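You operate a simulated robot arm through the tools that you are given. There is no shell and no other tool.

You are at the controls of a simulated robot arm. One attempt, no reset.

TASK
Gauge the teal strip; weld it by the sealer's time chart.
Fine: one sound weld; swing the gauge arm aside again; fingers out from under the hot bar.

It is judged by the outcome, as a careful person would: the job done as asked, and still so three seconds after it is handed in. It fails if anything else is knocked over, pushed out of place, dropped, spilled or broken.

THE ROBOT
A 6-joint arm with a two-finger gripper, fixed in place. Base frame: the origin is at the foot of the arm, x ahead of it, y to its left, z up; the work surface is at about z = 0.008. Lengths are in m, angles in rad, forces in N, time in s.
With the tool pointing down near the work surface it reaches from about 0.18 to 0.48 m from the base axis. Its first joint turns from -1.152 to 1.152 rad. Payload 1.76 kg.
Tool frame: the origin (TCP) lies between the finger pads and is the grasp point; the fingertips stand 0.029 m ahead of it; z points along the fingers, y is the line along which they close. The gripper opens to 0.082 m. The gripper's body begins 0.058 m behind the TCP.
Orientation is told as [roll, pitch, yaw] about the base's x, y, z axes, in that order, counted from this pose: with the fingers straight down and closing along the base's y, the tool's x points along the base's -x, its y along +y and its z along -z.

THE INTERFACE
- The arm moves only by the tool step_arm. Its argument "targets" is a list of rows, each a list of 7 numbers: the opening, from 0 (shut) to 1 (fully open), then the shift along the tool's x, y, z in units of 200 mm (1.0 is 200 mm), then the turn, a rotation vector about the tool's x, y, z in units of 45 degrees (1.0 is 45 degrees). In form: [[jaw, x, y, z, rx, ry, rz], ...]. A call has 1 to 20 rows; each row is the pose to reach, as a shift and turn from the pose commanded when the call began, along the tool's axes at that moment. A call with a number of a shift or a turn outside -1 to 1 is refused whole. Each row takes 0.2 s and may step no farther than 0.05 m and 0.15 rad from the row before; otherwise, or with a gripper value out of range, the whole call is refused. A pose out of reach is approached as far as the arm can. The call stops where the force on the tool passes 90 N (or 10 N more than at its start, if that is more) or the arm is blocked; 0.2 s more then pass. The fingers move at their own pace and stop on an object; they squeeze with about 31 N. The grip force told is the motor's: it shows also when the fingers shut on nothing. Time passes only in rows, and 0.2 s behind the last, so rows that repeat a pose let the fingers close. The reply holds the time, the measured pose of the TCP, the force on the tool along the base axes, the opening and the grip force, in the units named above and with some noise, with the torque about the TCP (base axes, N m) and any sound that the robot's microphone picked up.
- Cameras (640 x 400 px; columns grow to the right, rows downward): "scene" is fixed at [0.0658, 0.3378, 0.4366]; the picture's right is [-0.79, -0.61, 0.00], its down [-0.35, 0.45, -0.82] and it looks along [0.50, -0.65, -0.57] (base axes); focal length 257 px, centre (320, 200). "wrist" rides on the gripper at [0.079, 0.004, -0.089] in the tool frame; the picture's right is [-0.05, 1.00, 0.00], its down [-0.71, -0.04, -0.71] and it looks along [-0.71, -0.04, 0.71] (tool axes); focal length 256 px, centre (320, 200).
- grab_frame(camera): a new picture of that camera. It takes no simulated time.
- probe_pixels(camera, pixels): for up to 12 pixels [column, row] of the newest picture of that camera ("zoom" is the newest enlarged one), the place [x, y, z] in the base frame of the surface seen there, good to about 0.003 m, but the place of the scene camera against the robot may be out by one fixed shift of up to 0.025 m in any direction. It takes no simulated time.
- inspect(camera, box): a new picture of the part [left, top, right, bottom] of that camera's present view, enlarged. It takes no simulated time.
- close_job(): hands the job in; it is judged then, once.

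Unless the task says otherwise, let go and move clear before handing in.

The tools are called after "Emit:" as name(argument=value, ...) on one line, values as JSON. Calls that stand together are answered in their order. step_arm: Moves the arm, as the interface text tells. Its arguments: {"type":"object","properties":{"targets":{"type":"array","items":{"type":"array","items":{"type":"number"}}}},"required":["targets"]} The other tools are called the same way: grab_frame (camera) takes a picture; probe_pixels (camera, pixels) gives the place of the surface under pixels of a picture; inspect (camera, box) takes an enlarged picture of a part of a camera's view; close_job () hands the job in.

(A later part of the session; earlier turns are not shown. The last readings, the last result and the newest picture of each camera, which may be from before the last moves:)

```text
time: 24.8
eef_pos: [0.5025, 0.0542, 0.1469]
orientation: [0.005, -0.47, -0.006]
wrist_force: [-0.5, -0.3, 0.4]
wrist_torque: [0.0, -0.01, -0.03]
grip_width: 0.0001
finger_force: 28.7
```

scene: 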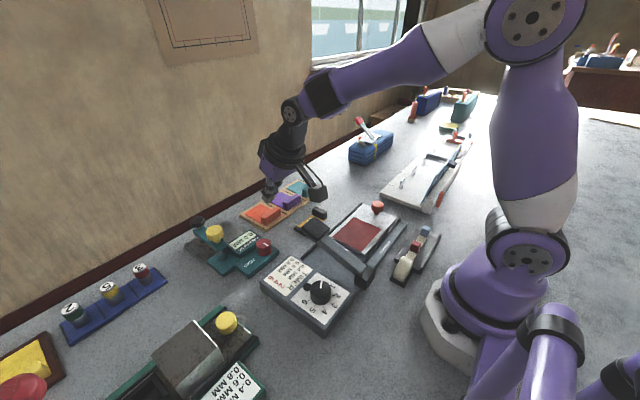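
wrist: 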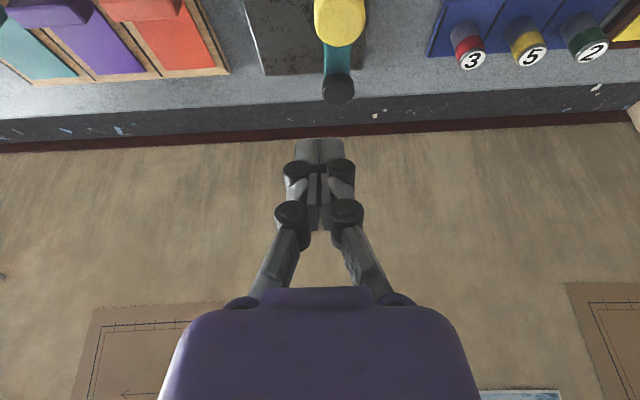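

The tilted arm now reaches (0.5025,0.054,0.147) without trouble, so tilting first and then extending works. I'll move sideways to hover over the black plunger knob.

Emit:
step_arm(targets=[[0, 0.03, 0.1, 0.01, 0, 0, 0], [0, 0.06, 0.2, 0.015, 0, 0, 0], [0, 0.067, 0.3, 0.02, 0, 0, 0], [0, 0.067, 0.42, 0.022, 0, 0, 0], [0, 0.067, 0.53, 0.022, 0, 0, 0]])

Emit:
grab_frame(camera="wrist")

Emit:
inspect(camera="scene", box=[150, 150, 310, 290])

```text
time: 26.0
eef_pos: [0.4941, 0.1576, 0.1394]
orientation: [0.004, -0.47, -0.008]
wrist_force: [0.2, -0.4, 0.7]
wrist_torque: [-0.02, 0.0, 0.01]
grip_width: 0.0001
finger_force: 28.8
```

```text
taken
```

wrist: 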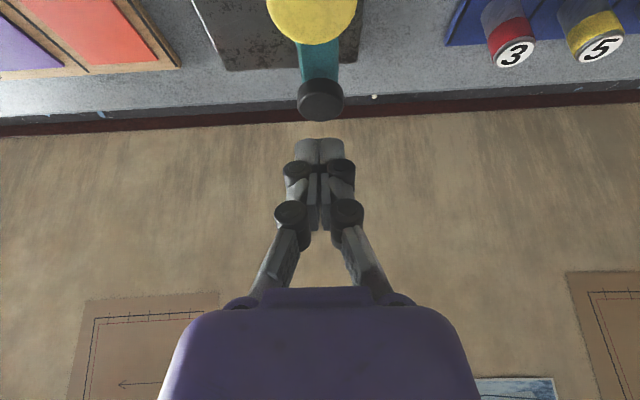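

```text
2.86 times, centred on (230, 220) of scene
```

zoom: 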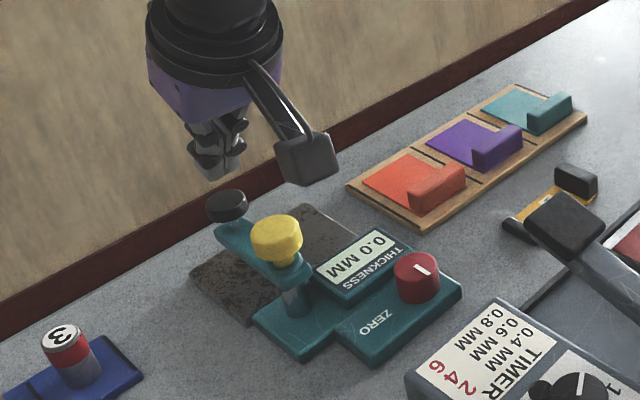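

The closed fingertips hover just beyond/above the black knob (320,100). I'll probe the knob from here to aim the press.

Emit:
probe_pixels(camera="wrist", pixels=[[320, 92], [320, 108], [305, 100], [338, 100], [320, 118], [320, 84], [320, 60], [310, 20]])

```text
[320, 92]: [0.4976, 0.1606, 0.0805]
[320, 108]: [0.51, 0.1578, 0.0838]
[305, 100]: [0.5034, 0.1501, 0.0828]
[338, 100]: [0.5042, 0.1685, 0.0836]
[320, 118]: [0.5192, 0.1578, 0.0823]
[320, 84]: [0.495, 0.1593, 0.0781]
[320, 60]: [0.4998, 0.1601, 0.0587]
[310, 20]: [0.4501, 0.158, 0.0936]
```

The knob top is centred at about (0.507,0.159,0.084), right under the fingertips at (0.507,0.158,0.114). I'll press straight down in small steps while watching the force.

Emit:
step_arm(targets=[[0, 0.023, 0, 0.045, 0, 0, 0], [0, 0.045, 0, 0.089, 0, 0, 0], [0, 0.057, 0, 0.112, 0, 0, 0], [0, 0.068, 0, 0.134, 0, 0, 0], [0, 0.075, 0, 0.147, 0, 0, 0]])

Emit:
inspect(camera="scene", box=[150, 150, 310, 290])

```text
time: 27.2
eef_pos: [0.4944, 0.1593, 0.1065]
orientation: [0.005, -0.47, -0.007]
wrist_force: [1.1, -1.0, 2.1]
wrist_torque: [-0.02, -0.02, -0.02]
grip_width: 0.0063
finger_force: 28.8
```

```text
2.86 times, centred on (230, 220) of scene
```

zoom: 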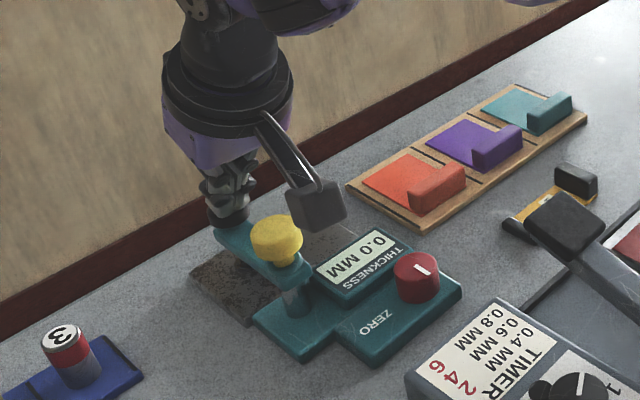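

There's light contact now (2 N at tip z≈0.081) and the LCD still reads 0.0. I'll press further in 3 mm steps.

Emit:
step_arm(targets=[[0, 0.007, 0, 0.0134, 0, 0, 0], [0, 0.0136, 0, 0.0267, 0, 0, 0], [0, 0.0204, 0, 0.04, 0, 0, 0]])

Emit:
inspect(camera="scene", box=[170, 180, 290, 280])

```text
time: 28.0
eef_pos: [0.4932, 0.1607, 0.0984]
orientation: [0.005, -0.475, -0.006]
wrist_force: [-5.7, -0.4, 15.9]
wrist_torque: [-0.03, 0.08, 0.06]
grip_width: 0.0061
finger_force: 28.9
heard: click
```

```text
4.00 times, centred on (230, 230) of scene
```

zoom: 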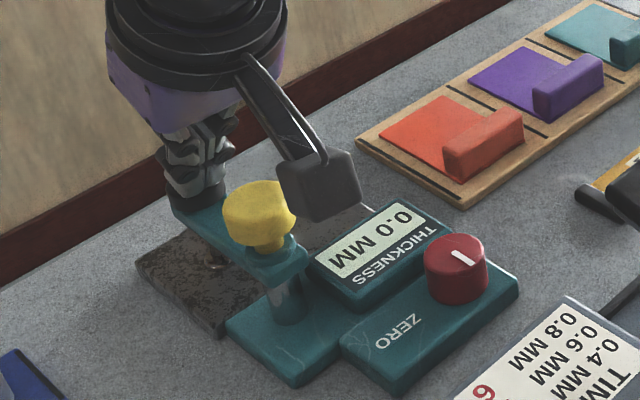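

I heard a click at 16 N and the LCD reads 0.0 MM on the bare anvil, so the zero looks right. I'll hold one more moment to confirm, then rise off.

Emit:
step_arm(targets=[[0, 0.0204, 0, 0.04, 0, 0, 0], [0, 0.0204, 0, 0.04, 0, 0, 0]])

Emit:
inspect(camera="scene", box=[190, 210, 290, 280])

```text
time: 28.6
eef_pos: [0.4957, 0.1608, 0.0933]
orientation: [0.01, -0.488, -0.01]
wrist_force: [-19.4, -1.9, 60.5]
wrist_torque: [-0.07, 0.23, 0.09]
grip_width: 0.0058
finger_force: 28.8
```

```text
5.71 times, centred on (240, 245) of scene
```

zoom: 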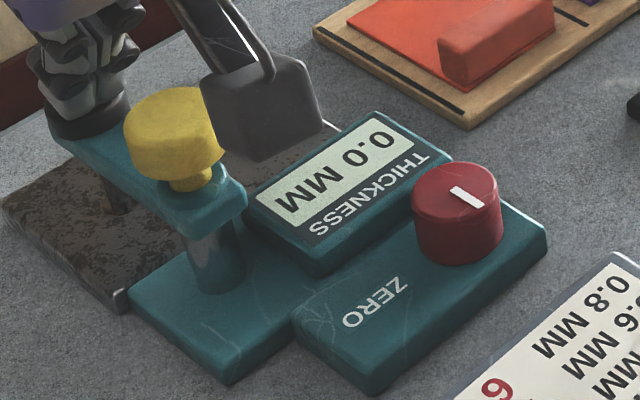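

The bare anvil reads 0.0 MM even under firm pressure (60 N; I'll avoid repeating relative shifts), so the zero is good. Now I'll lift off the plunger and move to the −y side of the black knob, ready to push the arm back aside.

Emit:
step_arm(targets=[[0, -0.04, 0, -0.078, 0, 0, 0], [0, -0.085, 0, -0.166, 0, 0, 0], [0, -0.085, -0.09, -0.166, 0, 0, 0], [0, -0.085, -0.18, -0.166, 0, 0, 0]])

Emit:
grab_frame(camera="wrist")

Emit:
inspect(camera="scene", box=[150, 150, 310, 290])

```text
time: 29.6
eef_pos: [0.4916, 0.1232, 0.123]
orientation: [0.005, -0.468, -0.006]
wrist_force: [0.1, 0.5, -0.8]
wrist_torque: [0.01, -0.02, -0.02]
grip_width: 0.0
finger_force: 28.9
```

```text
taken
```

wrist: 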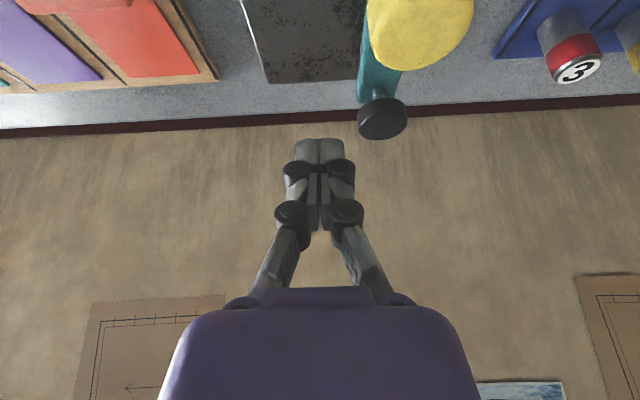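

```text
2.86 times, centred on (230, 220) of scene
```

zoom: 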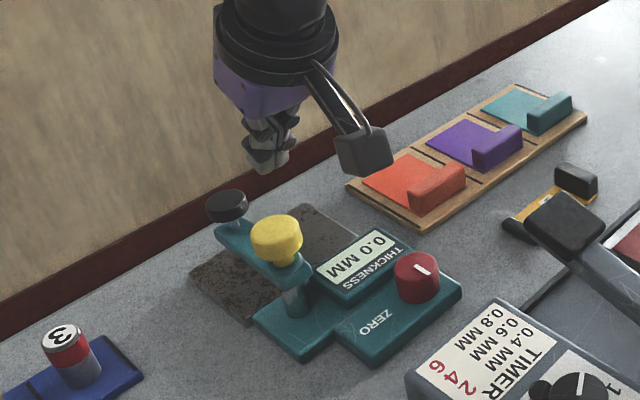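

The plunger sprang back up and the fingertips are clear at (0.505,0.123,0.097). I'll lower beside the black knob and begin pushing it in +y along its arc.

Emit:
step_arm(targets=[[0, 0.045, 0, 0.05, 0, 0, 0], [0, 0.091, 0, 0.105, 0, 0, 0], [0, 0.091, 0.04, 0.105, 0, 0, 0], [0, 0.091, 0.074, 0.105, 0, 0, 0], [0, 0.082, 0.124, 0.11, 0, 0, 0], [0, 0.073, 0.174, 0.1145, 0, 0, 0]])

Emit:
inspect(camera="scene", box=[150, 150, 310, 290])

```text
time: 31.0
eef_pos: [0.4904, 0.1578, 0.0979]
orientation: [0.005, -0.47, -0.008]
wrist_force: [0.2, -1.1, 0.4]
wrist_torque: [-0.03, -0.02, -0.01]
grip_width: 0.0001
finger_force: 28.7
```

```text
2.86 times, centred on (230, 220) of scene
```

zoom: 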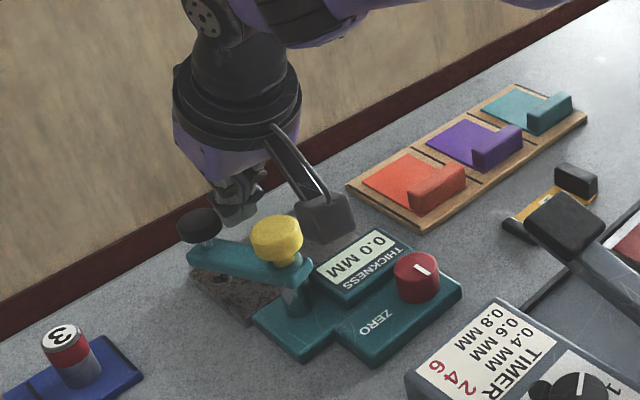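

The arm moved smoothly with almost no force, about 25° so far. I'll continue along the arc to its aside position.

Emit:
step_arm(targets=[[0, 0.007, 0.05, -0.0035, 0, 0, 0], [0, 0.0134, 0.1025, -0.007, 0, 0, 0], [0, 0.034, 0.15, -0.017, 0, 0, 0], [0, 0.055, 0.193, -0.028, 0, 0, 0], [0, 0.09, 0.23, -0.046, 0, 0, 0], [0, 0.125, 0.2615, -0.0636, 0, 0, 0], [0, 0.14, 0.272, -0.071, 0, 0, 0]])

Emit:
inspect(camera="scene", box=[130, 170, 290, 290])

```text
time: 32.6
eef_pos: [0.4638, 0.2084, 0.1009]
orientation: [0.006, -0.483, -0.022]
wrist_force: [53.9, -26.2, 1.2]
wrist_torque: [-0.45, -0.98, -0.64]
grip_width: 0.0
finger_force: 29.5
```

```text
3.33 times, centred on (210, 230) of scene
```

zoom: 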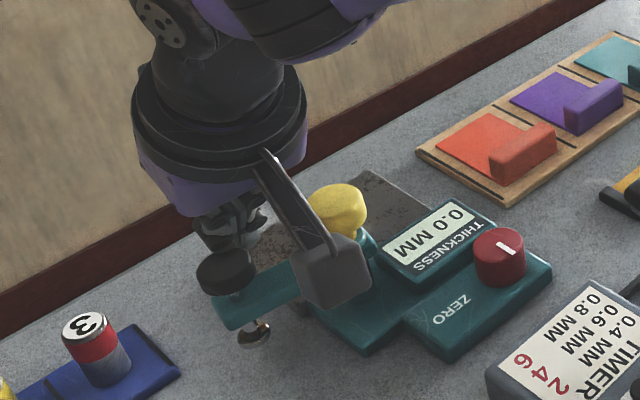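

The 54 N load shows the arm is at its aside stop, with the black knob at zoom (228,270). I'll back the fingers off it and rise clear.

Emit:
step_arm(targets=[[0, -0.03, -0.02, 0.015, 0, 0, 0], [0, -0.05, -0.04, 0.025, 0, 0, 0], [0, -0.12, -0.04, -0.11, 0, 0, 0], [0, -0.19, -0.06, -0.24, 0, 0, 0]])

Emit:
inspect(camera="scene", box=[130, 170, 290, 290])

```text
time: 33.6
eef_pos: [0.4707, 0.1997, 0.1581]
orientation: [0.003, -0.468, -0.007]
wrist_force: [0.1, -0.6, -0.3]
wrist_torque: [0.02, -0.03, -0.03]
grip_width: 0.0
finger_force: 28.7
```

```text
3.33 times, centred on (210, 230) of scene
```

zoom: 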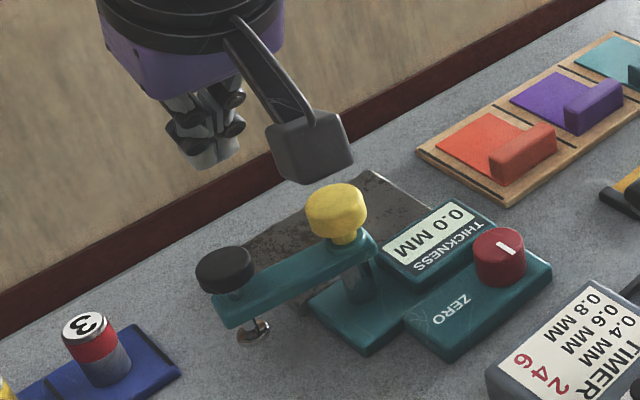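

The gauge arm is back in its original aside position. I'll retract, bring the tool vertical, and head toward the strip tray to look at the teal strip closely.

Emit:
step_arm(targets=[[0, 0.08, -0.13, -0.1, 0, 0, 0], [0, 0.16, -0.26, -0.2, 0, 0, 0], [0, 0.244, -0.4, -0.29, 0, 0, 0], [0.3, 0.244, -0.55, -0.29, 0, 0.15, 0], [0.5, 0.244, -0.7, -0.29, 0, 0.3, 0], [0.5, 0.244, -0.85, -0.29, 0, 0.45, 0], [0.5, 0.244, -1.0, -0.29, 0, 0.6, 0]])

Emit:
grab_frame(camera="wrist")

```text
time: 35.2
eef_pos: [0.4021, 0.0002, 0.1894]
orientation: [0.003, 0.003, -0.006]
wrist_force: [-0.6, -0.1, 0.4]
wrist_torque: [-0.03, -0.03, -0.01]
grip_width: 0.0409
finger_force: 0.0
```

```text
taken
```

wrist: 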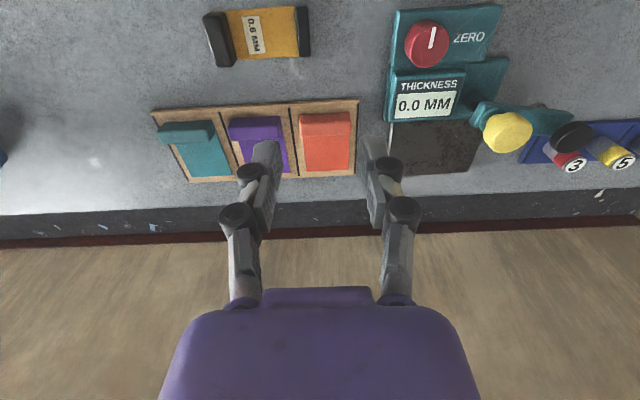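

The vertical tool is at (0.402,0.000,0.189) and the teal strip is at (190,145). I'll move in front of it for a straight-on look.

Emit:
step_arm(targets=[[0.5, 0.04, -0.17, 0, 0, 0, 0], [0.5, 0.08, -0.34, 0, 0, 0, 0], [0.5, 0.12, -0.51, 0, 0, 0, 0], [0.5, 0.16, -0.68, 0, 0, 0, 0]])

Emit:
inspect(camera="wrist", box=[240, 60, 400, 200])

Emit:
grab_frame(camera="wrist")

```text
time: 36.2
eef_pos: [0.3673, -0.1345, 0.1879]
orientation: [0.004, 0.002, -0.003]
wrist_force: [-0.8, -0.4, 0.5]
wrist_torque: [0.01, 0.02, 0.0]
grip_width: 0.0408
finger_force: 0.0
```

```text
2.86 times, centred on (320, 130) of wrist
```

zoom: 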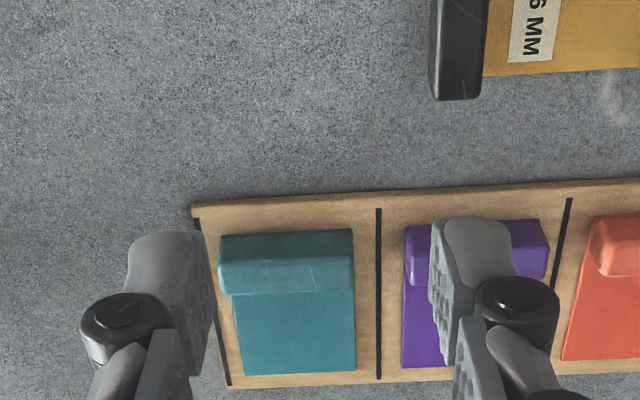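

```text
taken
```

wrist: 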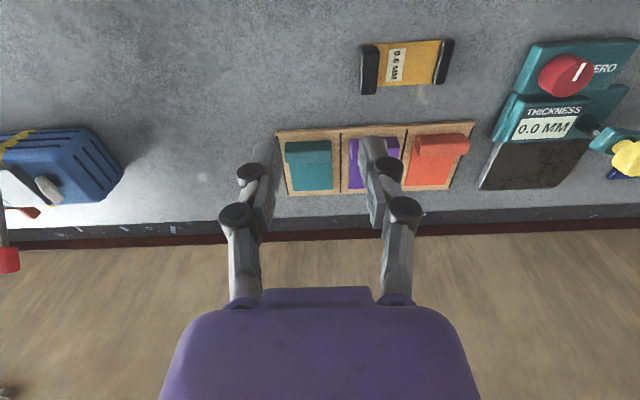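

The teal block spans zoom (220–354, 232–297) and its sheet runs down to row 373. I'll probe its corners for pick geometry.

Emit:
inspect(camera="wrist", box=[240, 60, 400, 200])

Emit:
probe_pixels(camera="zoom", pixels=[[222, 290], [352, 285], [285, 268], [285, 290], [285, 245], [225, 268], [350, 262], [285, 305], [245, 370], [354, 366], [300, 340], [367, 230]])

```text
2.86 times, centred on (320, 130) of wrist
```

zoom: 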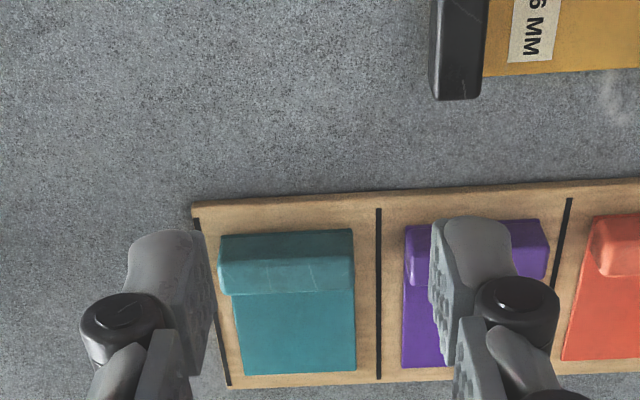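

```text
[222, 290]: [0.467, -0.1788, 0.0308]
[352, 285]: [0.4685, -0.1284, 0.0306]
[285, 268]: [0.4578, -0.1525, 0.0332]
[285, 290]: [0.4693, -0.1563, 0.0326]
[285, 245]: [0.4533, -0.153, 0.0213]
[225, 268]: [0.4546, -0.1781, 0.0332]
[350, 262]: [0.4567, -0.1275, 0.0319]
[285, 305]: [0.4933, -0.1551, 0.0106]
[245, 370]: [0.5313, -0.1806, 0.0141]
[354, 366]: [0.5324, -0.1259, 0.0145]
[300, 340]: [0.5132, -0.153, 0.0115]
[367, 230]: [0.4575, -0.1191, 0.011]
```

The teal block measures x 0.454–0.470, y −0.179 to −0.1275, top z≈0.032, with the sheet 0.08×0.054 m. I'll grip its 16 mm thickness with yaw −90°, tilted the same way as I need later at the anvil, so first I turn the wrist.

Emit:
step_arm(targets=[[0.6, 0, 0, 0, 0, 0, 0.17], [0.6, 0, 0, 0, 0, 0, 0.34], [0.6, 0, 0, 0, 0, 0, 0.51], [0.6, 0, 0, 0, 0, 0, 0.68], [0.6, 0, 0, 0, 0, 0, 0.85], [0.6, 0, 0, 0, 0, 0, 1.0]])

Emit:
step_arm(targets=[[0.6, 0, 0, 0, 0, 0, 0.17], [0.6, 0, 0, 0, 0, 0, 0.34], [0.6, 0, 0, 0, 0, 0, 0.51], [0.6, 0, 0, 0, 0, 0, 0.68], [0.6, 0, 0, 0, 0, 0, 0.85], [0.6, 0, 0, 0, 0, 0, 1.0]])

Emit:
step_arm(targets=[[0.6, 0, 0, 0, 0, -0.15, 0], [0.6, 0, 0, 0, 0, -0.3, 0], [0.6, 0, 0, 0, 0, -0.45, 0], [0.6, 0, 0, 0, 0, -0.6, 0]])

Emit:
grab_frame(camera="wrist")

Emit:
grab_frame(camera="scene")

```text
time: 37.6
eef_pos: [0.3687, -0.1346, 0.1852]
orientation: [0.001, 0.001, -0.794]
wrist_force: [0.6, 0.6, -0.2]
wrist_torque: [0.01, 0.01, 0.0]
grip_width: 0.0491
finger_force: 0.0
```

```text
time: 39.0
eef_pos: [0.3683, -0.1355, 0.1862]
orientation: [-0.003, 0.003, -1.578]
wrist_force: [-0.1, 0.0, -0.3]
wrist_torque: [-0.01, 0.05, 0.01]
grip_width: 0.0489
finger_force: 0.1
```

```text
time: 40.0
eef_pos: [0.3689, -0.135, 0.187]
orientation: [-0.001, -0.47, -1.574]
wrist_force: [0.5, 0.1, 0.2]
wrist_torque: [0.0, -0.01, 0.01]
grip_width: 0.0493
finger_force: 0.0
```

```text
taken
```

wrist: 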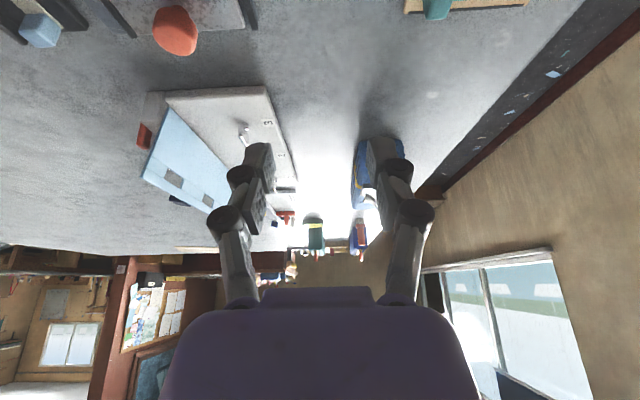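

```text
taken
```

scene: 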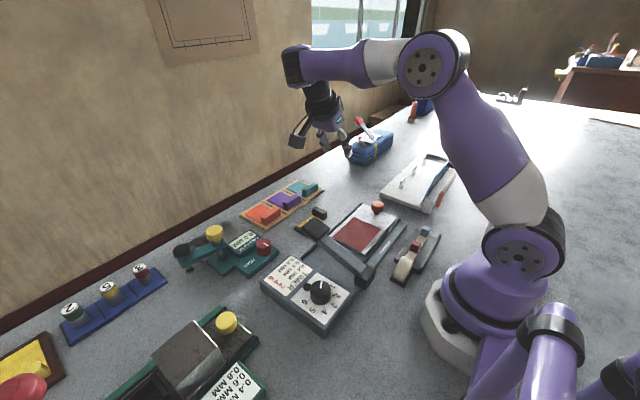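

Orientation is right (yaw −1.574, tilt −0.47). Now I'll move over the teal block and hover at z≈0.10.

Emit:
step_arm(targets=[[0.6, 0.032, 0.093, 0.081, 0, 0, 0], [0.6, 0.065, 0.186, 0.162, 0, 0, 0], [0.6, 0.097, 0.279, 0.243, 0, 0, 0], [0.6, 0.13, 0.372, 0.325, 0, 0, 0], [0.6, 0.162, 0.465, 0.406, 0, 0, 0]])

Emit:
grab_frame(camera="wrist")

Emit:
inspect(camera="scene", box=[220, 110, 380, 240])

```text
time: 41.2
eef_pos: [0.4274, -0.1334, 0.1126]
orientation: [-0.005, -0.467, -1.573]
wrist_force: [-0.4, -0.3, 0.1]
wrist_torque: [-0.01, 0.01, 0.01]
grip_width: 0.0494
finger_force: 0.1
out of reach, approached as far as the arm can: row 3, 4, 5
```

```text
taken
```

wrist: 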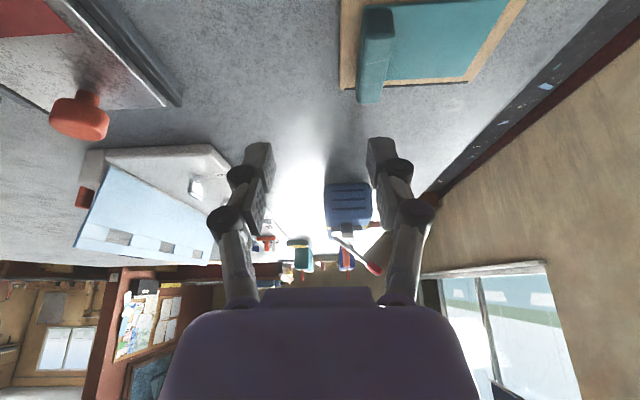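

```text
3.08 times, centred on (300, 175) of scene
```

zoom: 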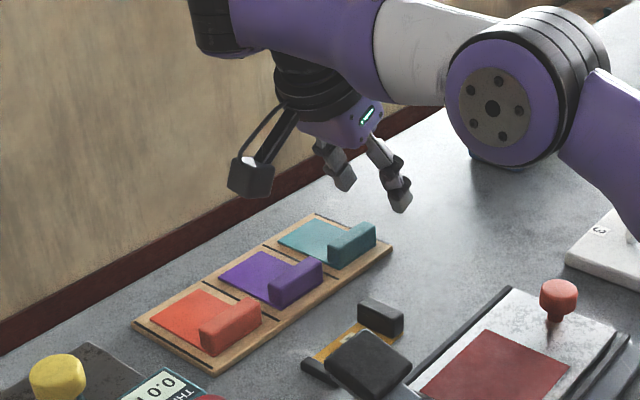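

The sideways tilt limits reach here (stopped at x=0.427), so I'll change plan. I'll pick the block by its ends with a modest outward tilt at yaw 0, set the strip on clear bench turned 90°, then regrip it for the anvil. First I retreat and unwind the wrist.

Emit:
step_arm(targets=[[0.6, -0.03, -0.1, -0.12, 0, 0, 0], [0.6, -0.05, -0.2, -0.24, 0, 0.15, 0], [0.6, -0.07, -0.3, -0.357, 0, 0.3, 0], [0.6, -0.07, -0.3, -0.357, 0, 0.45, 0], [0.6, -0.07, -0.3, -0.357, 0, 0.6, 0]])

Emit:
step_arm(targets=[[0.745, 0, 0, 0, 0, 0, -0.17], [0.745, 0, 0, 0, 0, 0, -0.34], [0.745, 0, 0, 0, 0, 0, -0.51], [0.745, 0, 0, 0, 0, 0, -0.68], [0.745, 0, 0, 0, 0, 0, -0.85], [0.745, 0, 0, 0, 0, 0, -1.0]])

Emit:
step_arm(targets=[[0.745, 0, 0, 0, 0, 0, -0.17], [0.745, 0, 0, 0, 0, 0, -0.34], [0.745, 0, 0, 0, 0, 0, -0.51], [0.745, 0, 0, 0, 0, 0, -0.68], [0.745, 0, 0, 0, 0, 0, -0.85], [0.745, 0, 0, 0, 0, 0, -1.0]])

Emit:
grab_frame(camera="wrist")

```text
time: 42.4
eef_pos: [0.3711, -0.1127, 0.1821]
orientation: [-0.002, 0.006, -1.576]
wrist_force: [0.7, -0.2, -0.5]
wrist_torque: [0.0, 0.04, 0.03]
grip_width: 0.0495
finger_force: 0.0
out of reach, approached as far as the arm can: row 1, 2, 3, 4
```

```text
time: 43.8
eef_pos: [0.3697, -0.114, 0.1816]
orientation: [0.002, 0.004, -0.789]
wrist_force: [0.4, -0.1, 0.3]
wrist_torque: [0.02, 0.02, 0.03]
grip_width: 0.0612
finger_force: 0.0
```

```text
time: 45.2
eef_pos: [0.371, -0.1133, 0.1831]
orientation: [0.003, 0.004, -0.004]
wrist_force: [-0.4, 0.7, 0.1]
wrist_torque: [-0.02, -0.02, 0.02]
grip_width: 0.061
finger_force: 0.0
```

```text
taken
```

wrist: 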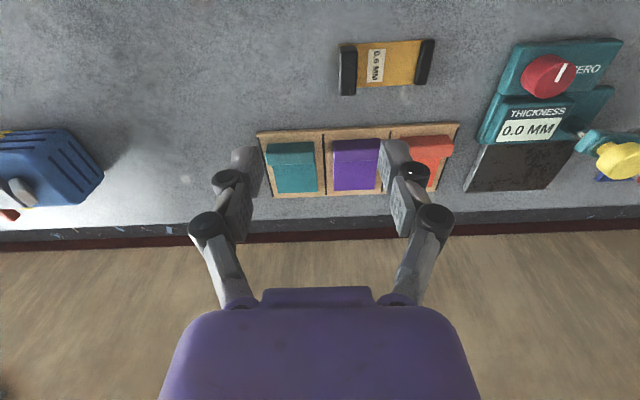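

Back at yaw 0 over the tray's near side. I'll tilt outward about 15° and hover over the teal block for fine alignment.

Emit:
step_arm(targets=[[0.745, -0.05, -0.05, 0.08, 0, -0.17, 0], [0.745, -0.13, -0.1, 0.18, 0, -0.33, 0], [0.745, -0.23, -0.15, 0.3, 0, -0.33, 0], [0.745, -0.35, -0.2, 0.4, 0, -0.33, 0]])

Emit:
grab_frame(camera="wrist")

Emit:
inspect(camera="wrist", box=[220, 40, 420, 180])

```text
time: 46.2
eef_pos: [0.4427, -0.1529, 0.1371]
orientation: [0.005, -0.255, -0.005]
wrist_force: [0.1, 0.2, -0.3]
wrist_torque: [-0.02, 0.03, -0.01]
grip_width: 0.061
finger_force: 0.1
out of reach, approached as far as the arm can: row 1, 2, 3, 4
```

```text
taken
```

wrist: 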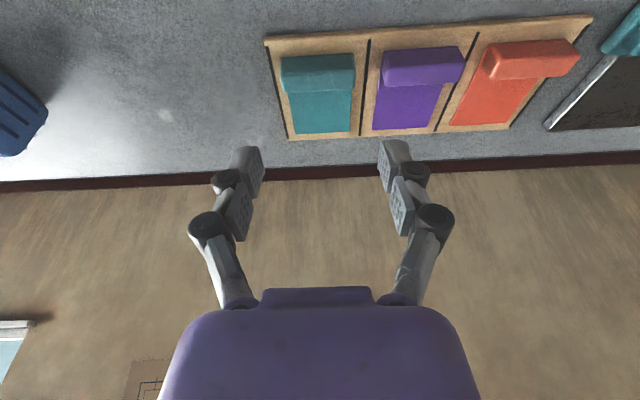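

```text
2.86 times, centred on (320, 110) of wrist
```

zoom: 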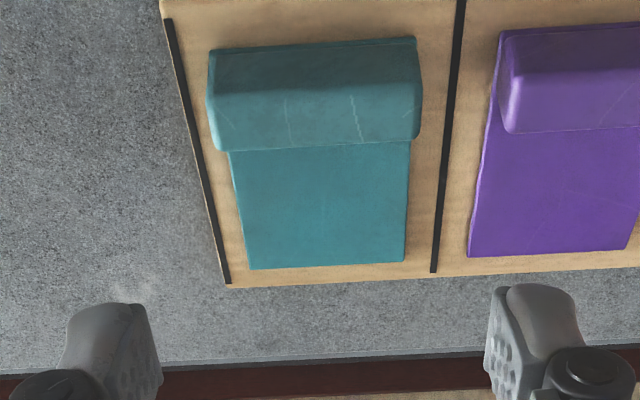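

The arm ended higher than asked (z=0.137) with every row flagged, so its joint configuration may be awkward. I'll look at it in the scene view.

Emit:
grab_frame(camera="scene")

Emit:
probe_pixels(camera="wrist", pixels=[[295, 75], [345, 72], [318, 84], [318, 73], [296, 90], [349, 88], [318, 60]])

```text
taken
```

scene: 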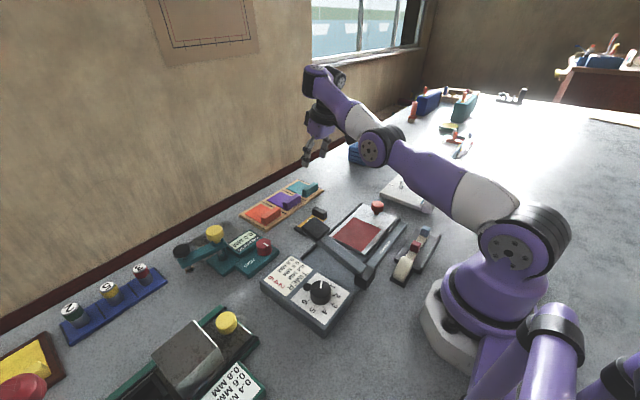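

```text
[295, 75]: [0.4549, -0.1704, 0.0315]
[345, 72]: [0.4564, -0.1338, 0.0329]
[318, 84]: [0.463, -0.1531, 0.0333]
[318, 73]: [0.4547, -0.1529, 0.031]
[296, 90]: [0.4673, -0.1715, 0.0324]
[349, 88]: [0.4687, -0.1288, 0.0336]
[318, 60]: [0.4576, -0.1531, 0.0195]
```

The view shows an elbow-low configuration (elbow at (375,150)), which jams the wrist near the tray; the elbow-high one worked earlier. I'll pull in low to (0.33,−0.11,0.14) to let it switch back, then re-approach low rather than high.

Emit:
step_arm(targets=[[0.745, 0.136, 0.05, -0.04, 0, 0.08, 0], [0.745, 0.272, 0.1, -0.08, 0, 0.16, 0], [0.745, 0.408, 0.15, -0.12, 0, 0.24, 0], [0.745, 0.543, 0.2, -0.157, 0, 0.325, 0], [0.745, 0.543, 0.2, -0.157, 0, 0.325, 0]])

Emit:
grab_frame(camera="scene")

```text
time: 47.4
eef_pos: [0.3744, -0.1257, 0.1731]
orientation: [0.004, 0.001, -0.006]
wrist_force: [0.5, 0.4, 0.6]
wrist_torque: [-0.02, 0.04, -0.01]
grip_width: 0.0612
finger_force: 0.0
out of reach, approached as far as the arm can: row 1, 2, 3, 4, 5
```

```text
taken
```

scene: 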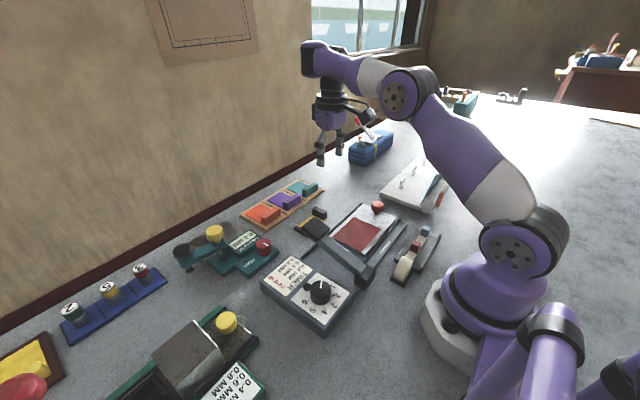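

Still in the low-elbow branch and blocked at (0.374,−0.126,0.173). I'll go up and inward, as at the start, to get out of this branch.

Emit:
step_arm(targets=[[0.745, 0.05, 0.05, -0.12, 0, 0, 0], [0.745, 0.12, 0.1, -0.25, 0, 0, 0], [0.745, 0.25, 0.15, -0.38, 0, 0, 0], [0.745, 0.4, 0.2, -0.5, 0, 0, 0], [0.745, 0.55, 0.25, -0.5, 0, 0, 0]])

Emit:
grab_frame(camera="scene")

```text
time: 48.6
eef_pos: [0.2678, -0.0764, 0.2716]
orientation: [0.005, -0.002, -0.005]
wrist_force: [0.0, 0.2, 1.5]
wrist_torque: [0.02, 0.0, -0.03]
grip_width: 0.0612
finger_force: 0.2
```

```text
taken
```

scene: 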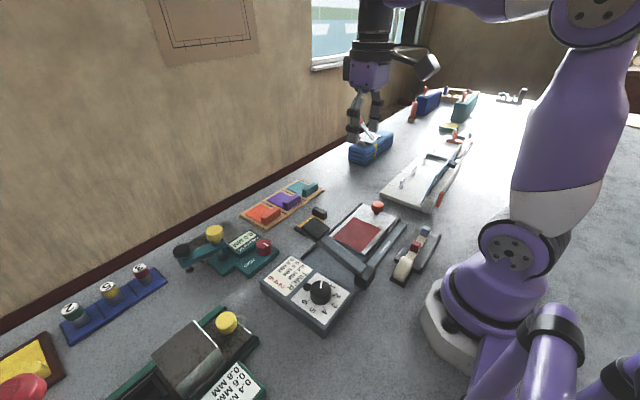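

Now the elbow is high (595,15). I'll descend here while moving slightly out to (0.33,−0.12,0.14), keeping this configuration, and then tilt.

Emit:
step_arm(targets=[[0.745, -0.04, -0.03, 0.12, 0, 0, 0], [0.745, -0.1, -0.06, 0.25, 0, 0, 0], [0.745, -0.17, -0.1, 0.38, 0, 0, 0], [0.745, -0.24, -0.15, 0.5, 0, 0, 0], [0.745, -0.31, -0.2, 0.62, 0, 0, 0], [0.745, -0.31, -0.2, 0.62, 0, -0.17, 0], [0.745, -0.31, -0.2, 0.62, 0, -0.33, 0]])

Emit:
grab_frame(camera="scene")

```text
time: 50.2
eef_pos: [0.3285, -0.1154, 0.1496]
orientation: [0.003, -0.262, -0.008]
wrist_force: [-0.2, 0.6, 0.5]
wrist_torque: [0.01, -0.03, -0.03]
grip_width: 0.0607
finger_force: 0.2
```

```text
taken
```

scene: 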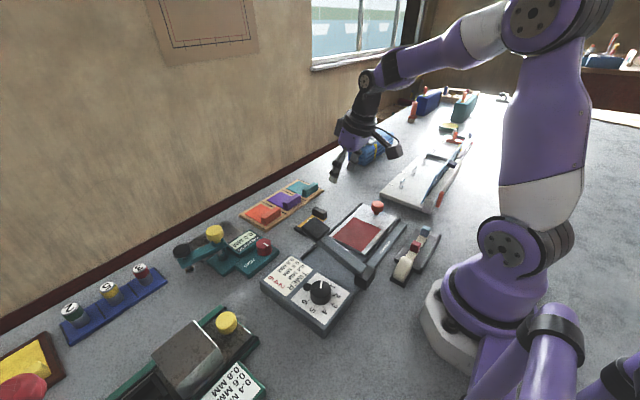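

The elbow-high configuration holds at (0.329,−0.115,0.150) with 15° tilt. In this branch my first plan (yaw −90°, gripping the thickness, no regrip) should be reachable, so I'll turn about the vertical by −90° here and add tilt.

Emit:
step_arm(targets=[[0.6, 0, 0, 0, 0.0432, 0, 0.161], [0.6, 0, 0, 0, 0.0863, 0, 0.322], [0.6, 0, 0, 0, 0.1295, 0, 0.483], [0.6, 0, 0, 0, 0.1727, 0, 0.644], [0.6, 0, 0, 0, 0.2158, 0, 0.805], [0.6, 0, 0, 0, 0.259, 0, 0.966]])

Emit:
step_arm(targets=[[0.6, 0, 0, 0, 0.0432, 0, 0.161], [0.6, 0, 0, 0, 0.0863, 0, 0.322], [0.6, 0, 0, 0, 0.1295, 0, 0.483], [0.6, 0, 0, 0, 0.1727, 0, 0.644], [0.6, 0, 0, 0, 0.2158, 0, 0.805], [0.6, 0, 0, 0, 0.259, 0, 0.966]])

Emit:
step_arm(targets=[[0.6, 0, 0, 0, 0, -0.14, 0], [0.6, 0, 0, 0, 0, -0.27, 0]])

Emit:
grab_frame(camera="scene")

```text
time: 51.6
eef_pos: [0.3292, -0.1162, 0.1498]
orientation: [0.001, -0.257, -0.795]
wrist_force: [0.2, 0.4, -0.2]
wrist_torque: [0.02, 0.0, 0.0]
grip_width: 0.0491
finger_force: 0.0
```

```text
time: 53.0
eef_pos: [0.3295, -0.1171, 0.1488]
orientation: [0.001, -0.258, -1.578]
wrist_force: [0.9, -0.9, -0.2]
wrist_torque: [-0.01, -0.02, -0.01]
grip_width: 0.0492
finger_force: 0.1
```

```text
time: 53.6
eef_pos: [0.3308, -0.1185, 0.1492]
orientation: [-0.001, -0.472, -1.575]
wrist_force: [0.0, 0.4, 0.3]
wrist_torque: [-0.03, -0.01, -0.01]
grip_width: 0.0489
finger_force: 0.1
```

```text
taken
```

scene: 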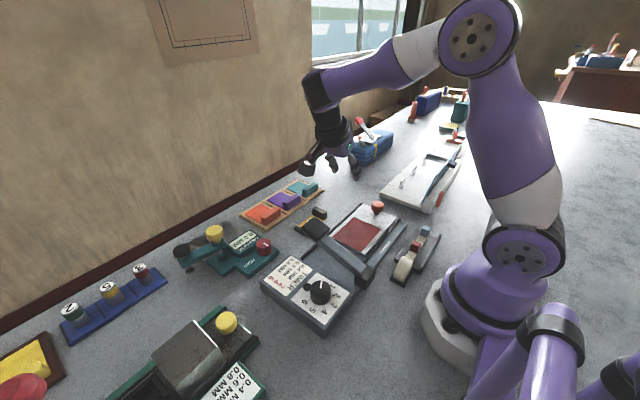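

The branch is good. Now I'll extend to hover above the teal block at (0.462,−0.143,0.085).

Emit:
step_arm(targets=[[0.6, 0.007, 0.131, 0.08, 0, 0, 0], [0.6, 0.014, 0.262, 0.15, 0, 0, 0], [0.6, 0.022, 0.393, 0.22, 0, 0, 0], [0.6, 0.029, 0.524, 0.28, 0, 0, 0], [0.6, 0.036, 0.655, 0.34, 0, 0, 0]])

Emit:
grab_frame(camera="wrist")

Emit:
inspect(camera="scene", box=[220, 110, 380, 240])

```text
time: 54.8
eef_pos: [0.44, -0.1259, 0.0749]
orientation: [-0.002, -0.467, -1.573]
wrist_force: [0.2, 0.3, -0.6]
wrist_torque: [-0.01, 0.03, 0.03]
grip_width: 0.0491
finger_force: 0.1
out of reach, approached as far as the arm can: row 5
```

```text
taken
```

wrist: 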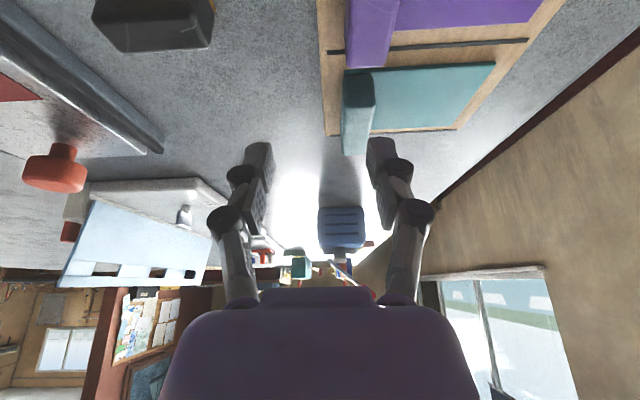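

```text
3.08 times, centred on (300, 175) of scene
```

zoom: 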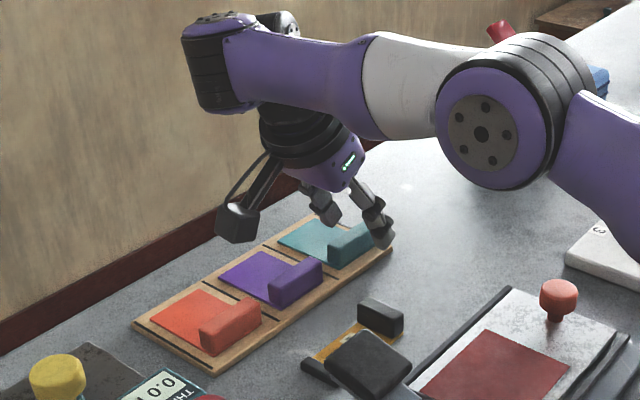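

Only the last row failed, stopping about 2.5 cm short, so the sideways-tilted grip truly can't reach the tray. I'll use the regrip plan: retract and turn back to yaw 0 keeping the 27° tilt (now outward).

Emit:
step_arm(targets=[[0.6, -0.036, -0.125, -0.12, 0, 0, 0], [0.6, -0.072, -0.25, -0.2, 0, 0, 0], [0.6, -0.11, -0.375, -0.28, 0, 0, 0], [0.6, -0.1435, -0.5, -0.348, 0, 0, 0]])

Emit:
step_arm(targets=[[0.745, 0, 0, 0, -0.0757, 0, -0.1485], [0.745, 0, 0, 0, -0.1513, 0, -0.297], [0.745, 0, 0, 0, -0.227, 0, -0.4455], [0.745, 0, 0, 0, -0.3027, 0, -0.594], [0.745, 0, 0, 0, -0.3783, 0, -0.7425], [0.745, 0, 0, 0, -0.454, 0, -0.891]])

Emit:
step_arm(targets=[[0.745, 0, 0, 0, -0.0757, 0, -0.1485], [0.745, 0, 0, 0, -0.1513, 0, -0.297], [0.745, 0, 0, 0, -0.227, 0, -0.4455], [0.745, 0, 0, 0, -0.3027, 0, -0.594], [0.745, 0, 0, 0, -0.3783, 0, -0.7425], [0.745, 0, 0, 0, -0.454, 0, -0.891]])

Emit:
grab_frame(camera="scene")

Emit:
grab_frame(camera="wrist")

```text
time: 55.8
eef_pos: [0.3414, -0.1175, 0.1471]
orientation: [0.0, -0.47, -1.576]
wrist_force: [-0.3, -0.6, 0.9]
wrist_torque: [-0.01, 0.01, -0.02]
grip_width: 0.0492
finger_force: 0.1
```

```text
time: 57.2
eef_pos: [0.3411, -0.1174, 0.1462]
orientation: [0.0, -0.471, -0.787]
wrist_force: [-0.3, -0.1, -0.1]
wrist_torque: [-0.02, 0.01, -0.03]
grip_width: 0.0611
finger_force: 0.1
```

```text
time: 58.6
eef_pos: [0.3402, -0.1191, 0.1475]
orientation: [0.002, -0.471, -0.003]
wrist_force: [0.6, 0.9, -0.4]
wrist_torque: [-0.01, -0.01, -0.03]
grip_width: 0.0612
finger_force: 0.1
```

```text
taken
```

scene: 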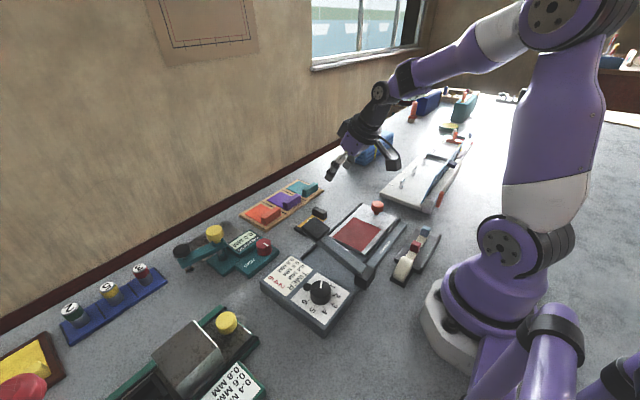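

```text
taken
```

wrist: 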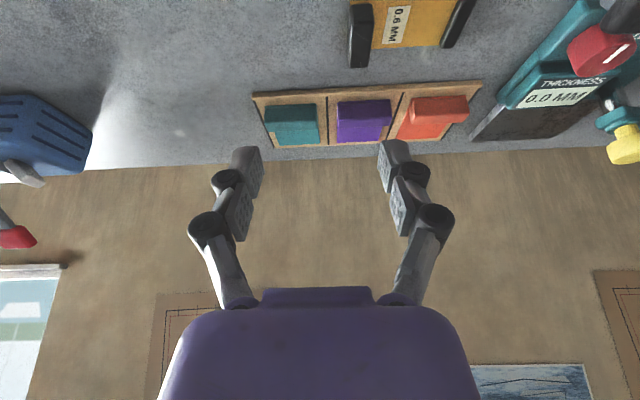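

Elbow-high and 27° outward tilt at yaw 0. I'll hover over the teal block at (0.452,−0.153,0.080) with jaws at 61 mm.

Emit:
step_arm(targets=[[0.745, -0.087, -0.043, 0.139, 0, 0, 0], [0.745, -0.173, -0.085, 0.278, 0, 0, 0], [0.745, -0.26, -0.128, 0.417, 0, 0, 0], [0.745, -0.346, -0.17, 0.555, 0, 0, 0]])

Emit:
grab_frame(camera="wrist")

Emit:
inspect(camera="wrist", box=[220, 0, 420, 160])

Emit:
inspect(camera="scene", box=[220, 110, 380, 240])

```text
time: 59.6
eef_pos: [0.4525, -0.1532, 0.0771]
orientation: [0.0, -0.473, -0.004]
wrist_force: [0.2, -0.5, 0.7]
wrist_torque: [0.0, -0.01, 0.0]
grip_width: 0.061
finger_force: 0.0
```

```text
taken
```

wrist: 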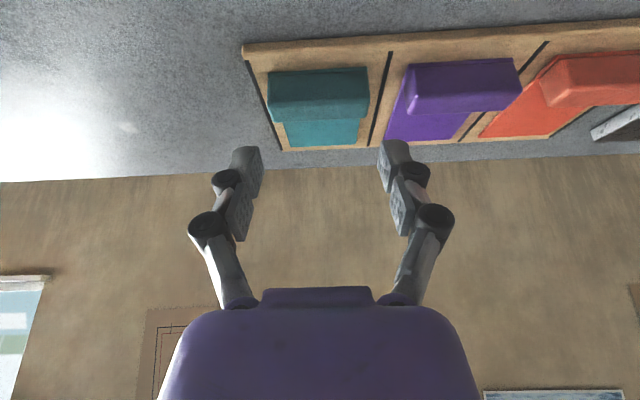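

```text
2.50 times, centred on (320, 80) of wrist
```

zoom: 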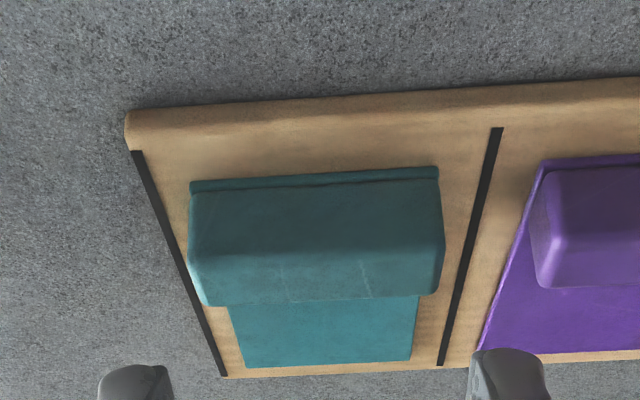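

```text
3.08 times, centred on (300, 175) of scene
```

zoom: 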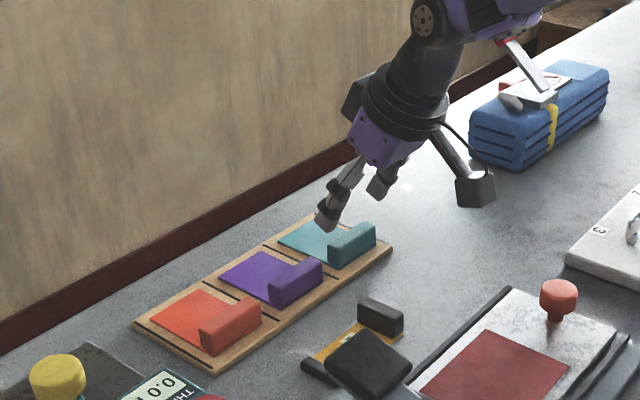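

The hover is exact (0.4525,−0.1532,0.077) and the block (268–370) is centred under the fingers. One probe for the block's exact edges, then I descend.

Emit:
probe_pixels(camera="wrist", pixels=[[275, 110], [365, 108], [320, 112], [320, 96], [320, 86], [320, 74], [320, 117], [320, 125], [320, 62], [274, 100], [366, 96], [405, 100]])

```text
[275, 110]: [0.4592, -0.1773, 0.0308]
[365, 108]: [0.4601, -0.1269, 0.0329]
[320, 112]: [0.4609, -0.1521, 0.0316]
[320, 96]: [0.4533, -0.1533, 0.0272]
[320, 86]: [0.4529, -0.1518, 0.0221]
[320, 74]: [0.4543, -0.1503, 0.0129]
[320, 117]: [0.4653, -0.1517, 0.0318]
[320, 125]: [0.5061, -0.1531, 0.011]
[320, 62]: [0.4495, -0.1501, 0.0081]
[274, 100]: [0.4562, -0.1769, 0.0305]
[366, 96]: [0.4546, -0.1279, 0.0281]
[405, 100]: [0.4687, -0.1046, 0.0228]
```

The block spans y −0.1775 to −0.127 and x 0.4535–0.468, with its top at 0.0315. I'll descend so the tips reach about 11 mm below the block top, then close.

Emit:
step_arm(targets=[[0.745, 0.025, 0.005, 0.045, 0, 0, 0], [0.745, 0.05, 0.005, 0.09, 0, 0, 0], [0.745, 0.074, 0.005, 0.134, 0, 0, 0], [0.745, 0.074, 0.005, 0.134, 0, 0, 0]])

Emit:
inspect(camera="scene", box=[240, 150, 360, 240])

Emit:
inspect(camera="wrist", box=[220, 60, 420, 220])

```text
time: 60.6
eef_pos: [0.4517, -0.153, 0.0481]
orientation: [0.001, -0.471, -0.006]
wrist_force: [0.2, -0.5, 1.0]
wrist_torque: [0.02, 0.0, 0.01]
grip_width: 0.061
finger_force: 0.0
```

```text
4.44 times, centred on (300, 195) of scene
```

zoom: 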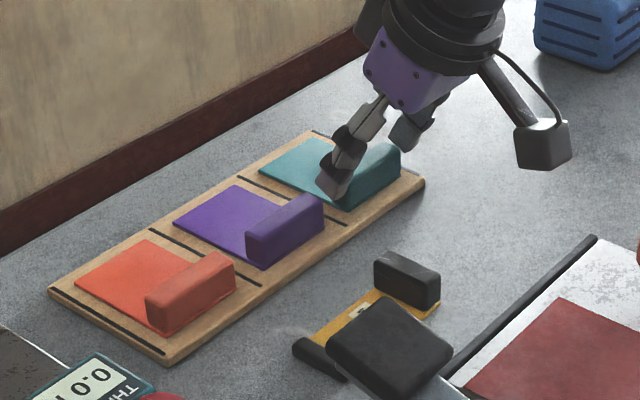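

```text
2.50 times, centred on (320, 140) of wrist
```

zoom: 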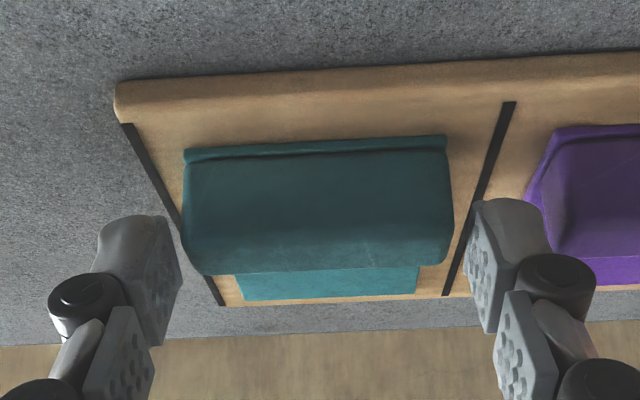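

The tips straddle the block ends at z≈0.022 without contact. I'll go 2 mm lower and close.

Emit:
step_arm(targets=[[0.745, 0.007, 0.004, 0.008, 0, 0, 0], [0.5, 0.007, 0.004, 0.008, 0, 0, 0], [0.5, 0.007, 0.004, 0.008, 0, 0, 0], [0.5, 0.007, 0.004, 0.008, 0, 0, 0]])

Emit:
inspect(camera="wrist", box=[220, 60, 420, 220])

```text
time: 61.6
eef_pos: [0.4528, -0.1513, 0.0467]
orientation: [0.0, -0.472, -0.004]
wrist_force: [0.1, -2.1, 7.5]
wrist_torque: [-0.05, -0.14, -0.06]
grip_width: 0.0549
finger_force: 31.1
```

```text
2.50 times, centred on (320, 140) of wrist
```

zoom: 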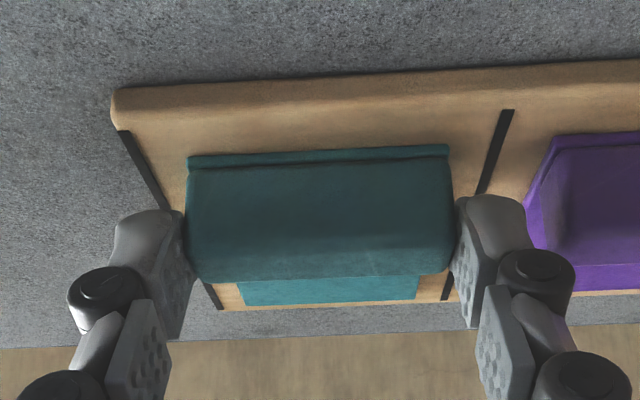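

The block is gripped (0.0549 wide, 31 N). I'll lift 4 cm straight up and check the strip hangs level.

Emit:
step_arm(targets=[[0.5, -0.023, 0, -0.045, 0, 0, 0], [0.5, -0.057, 0, -0.111, 0, 0, 0], [0.5, -0.1, 0, -0.2, 0, 0, 0]])

Emit:
grab_frame(camera="wrist")

Emit:
inspect(camera="scene", box=[220, 110, 380, 240])

```text
time: 62.4
eef_pos: [0.4517, -0.1515, 0.0915]
orientation: [0.003, -0.469, -0.007]
wrist_force: [-1.0, 0.2, 0.0]
wrist_torque: [0.02, -0.03, 0.0]
grip_width: 0.0548
finger_force: 31.0
```

```text
taken
```

wrist: 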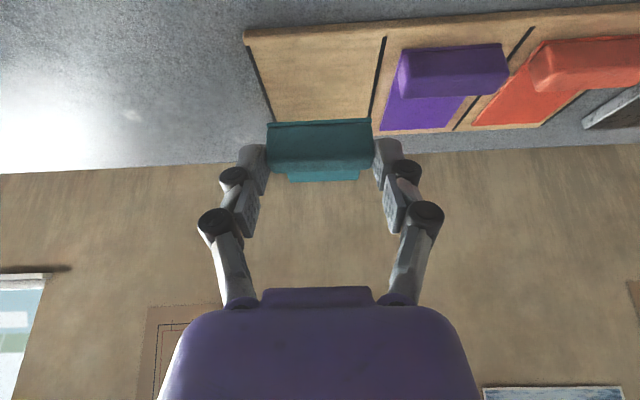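

```text
3.08 times, centred on (300, 175) of scene
```

zoom: 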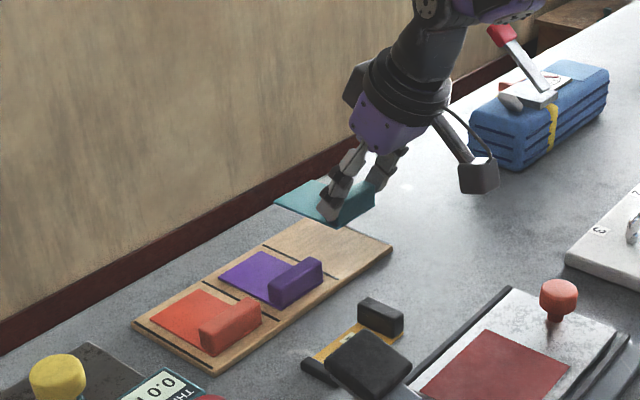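

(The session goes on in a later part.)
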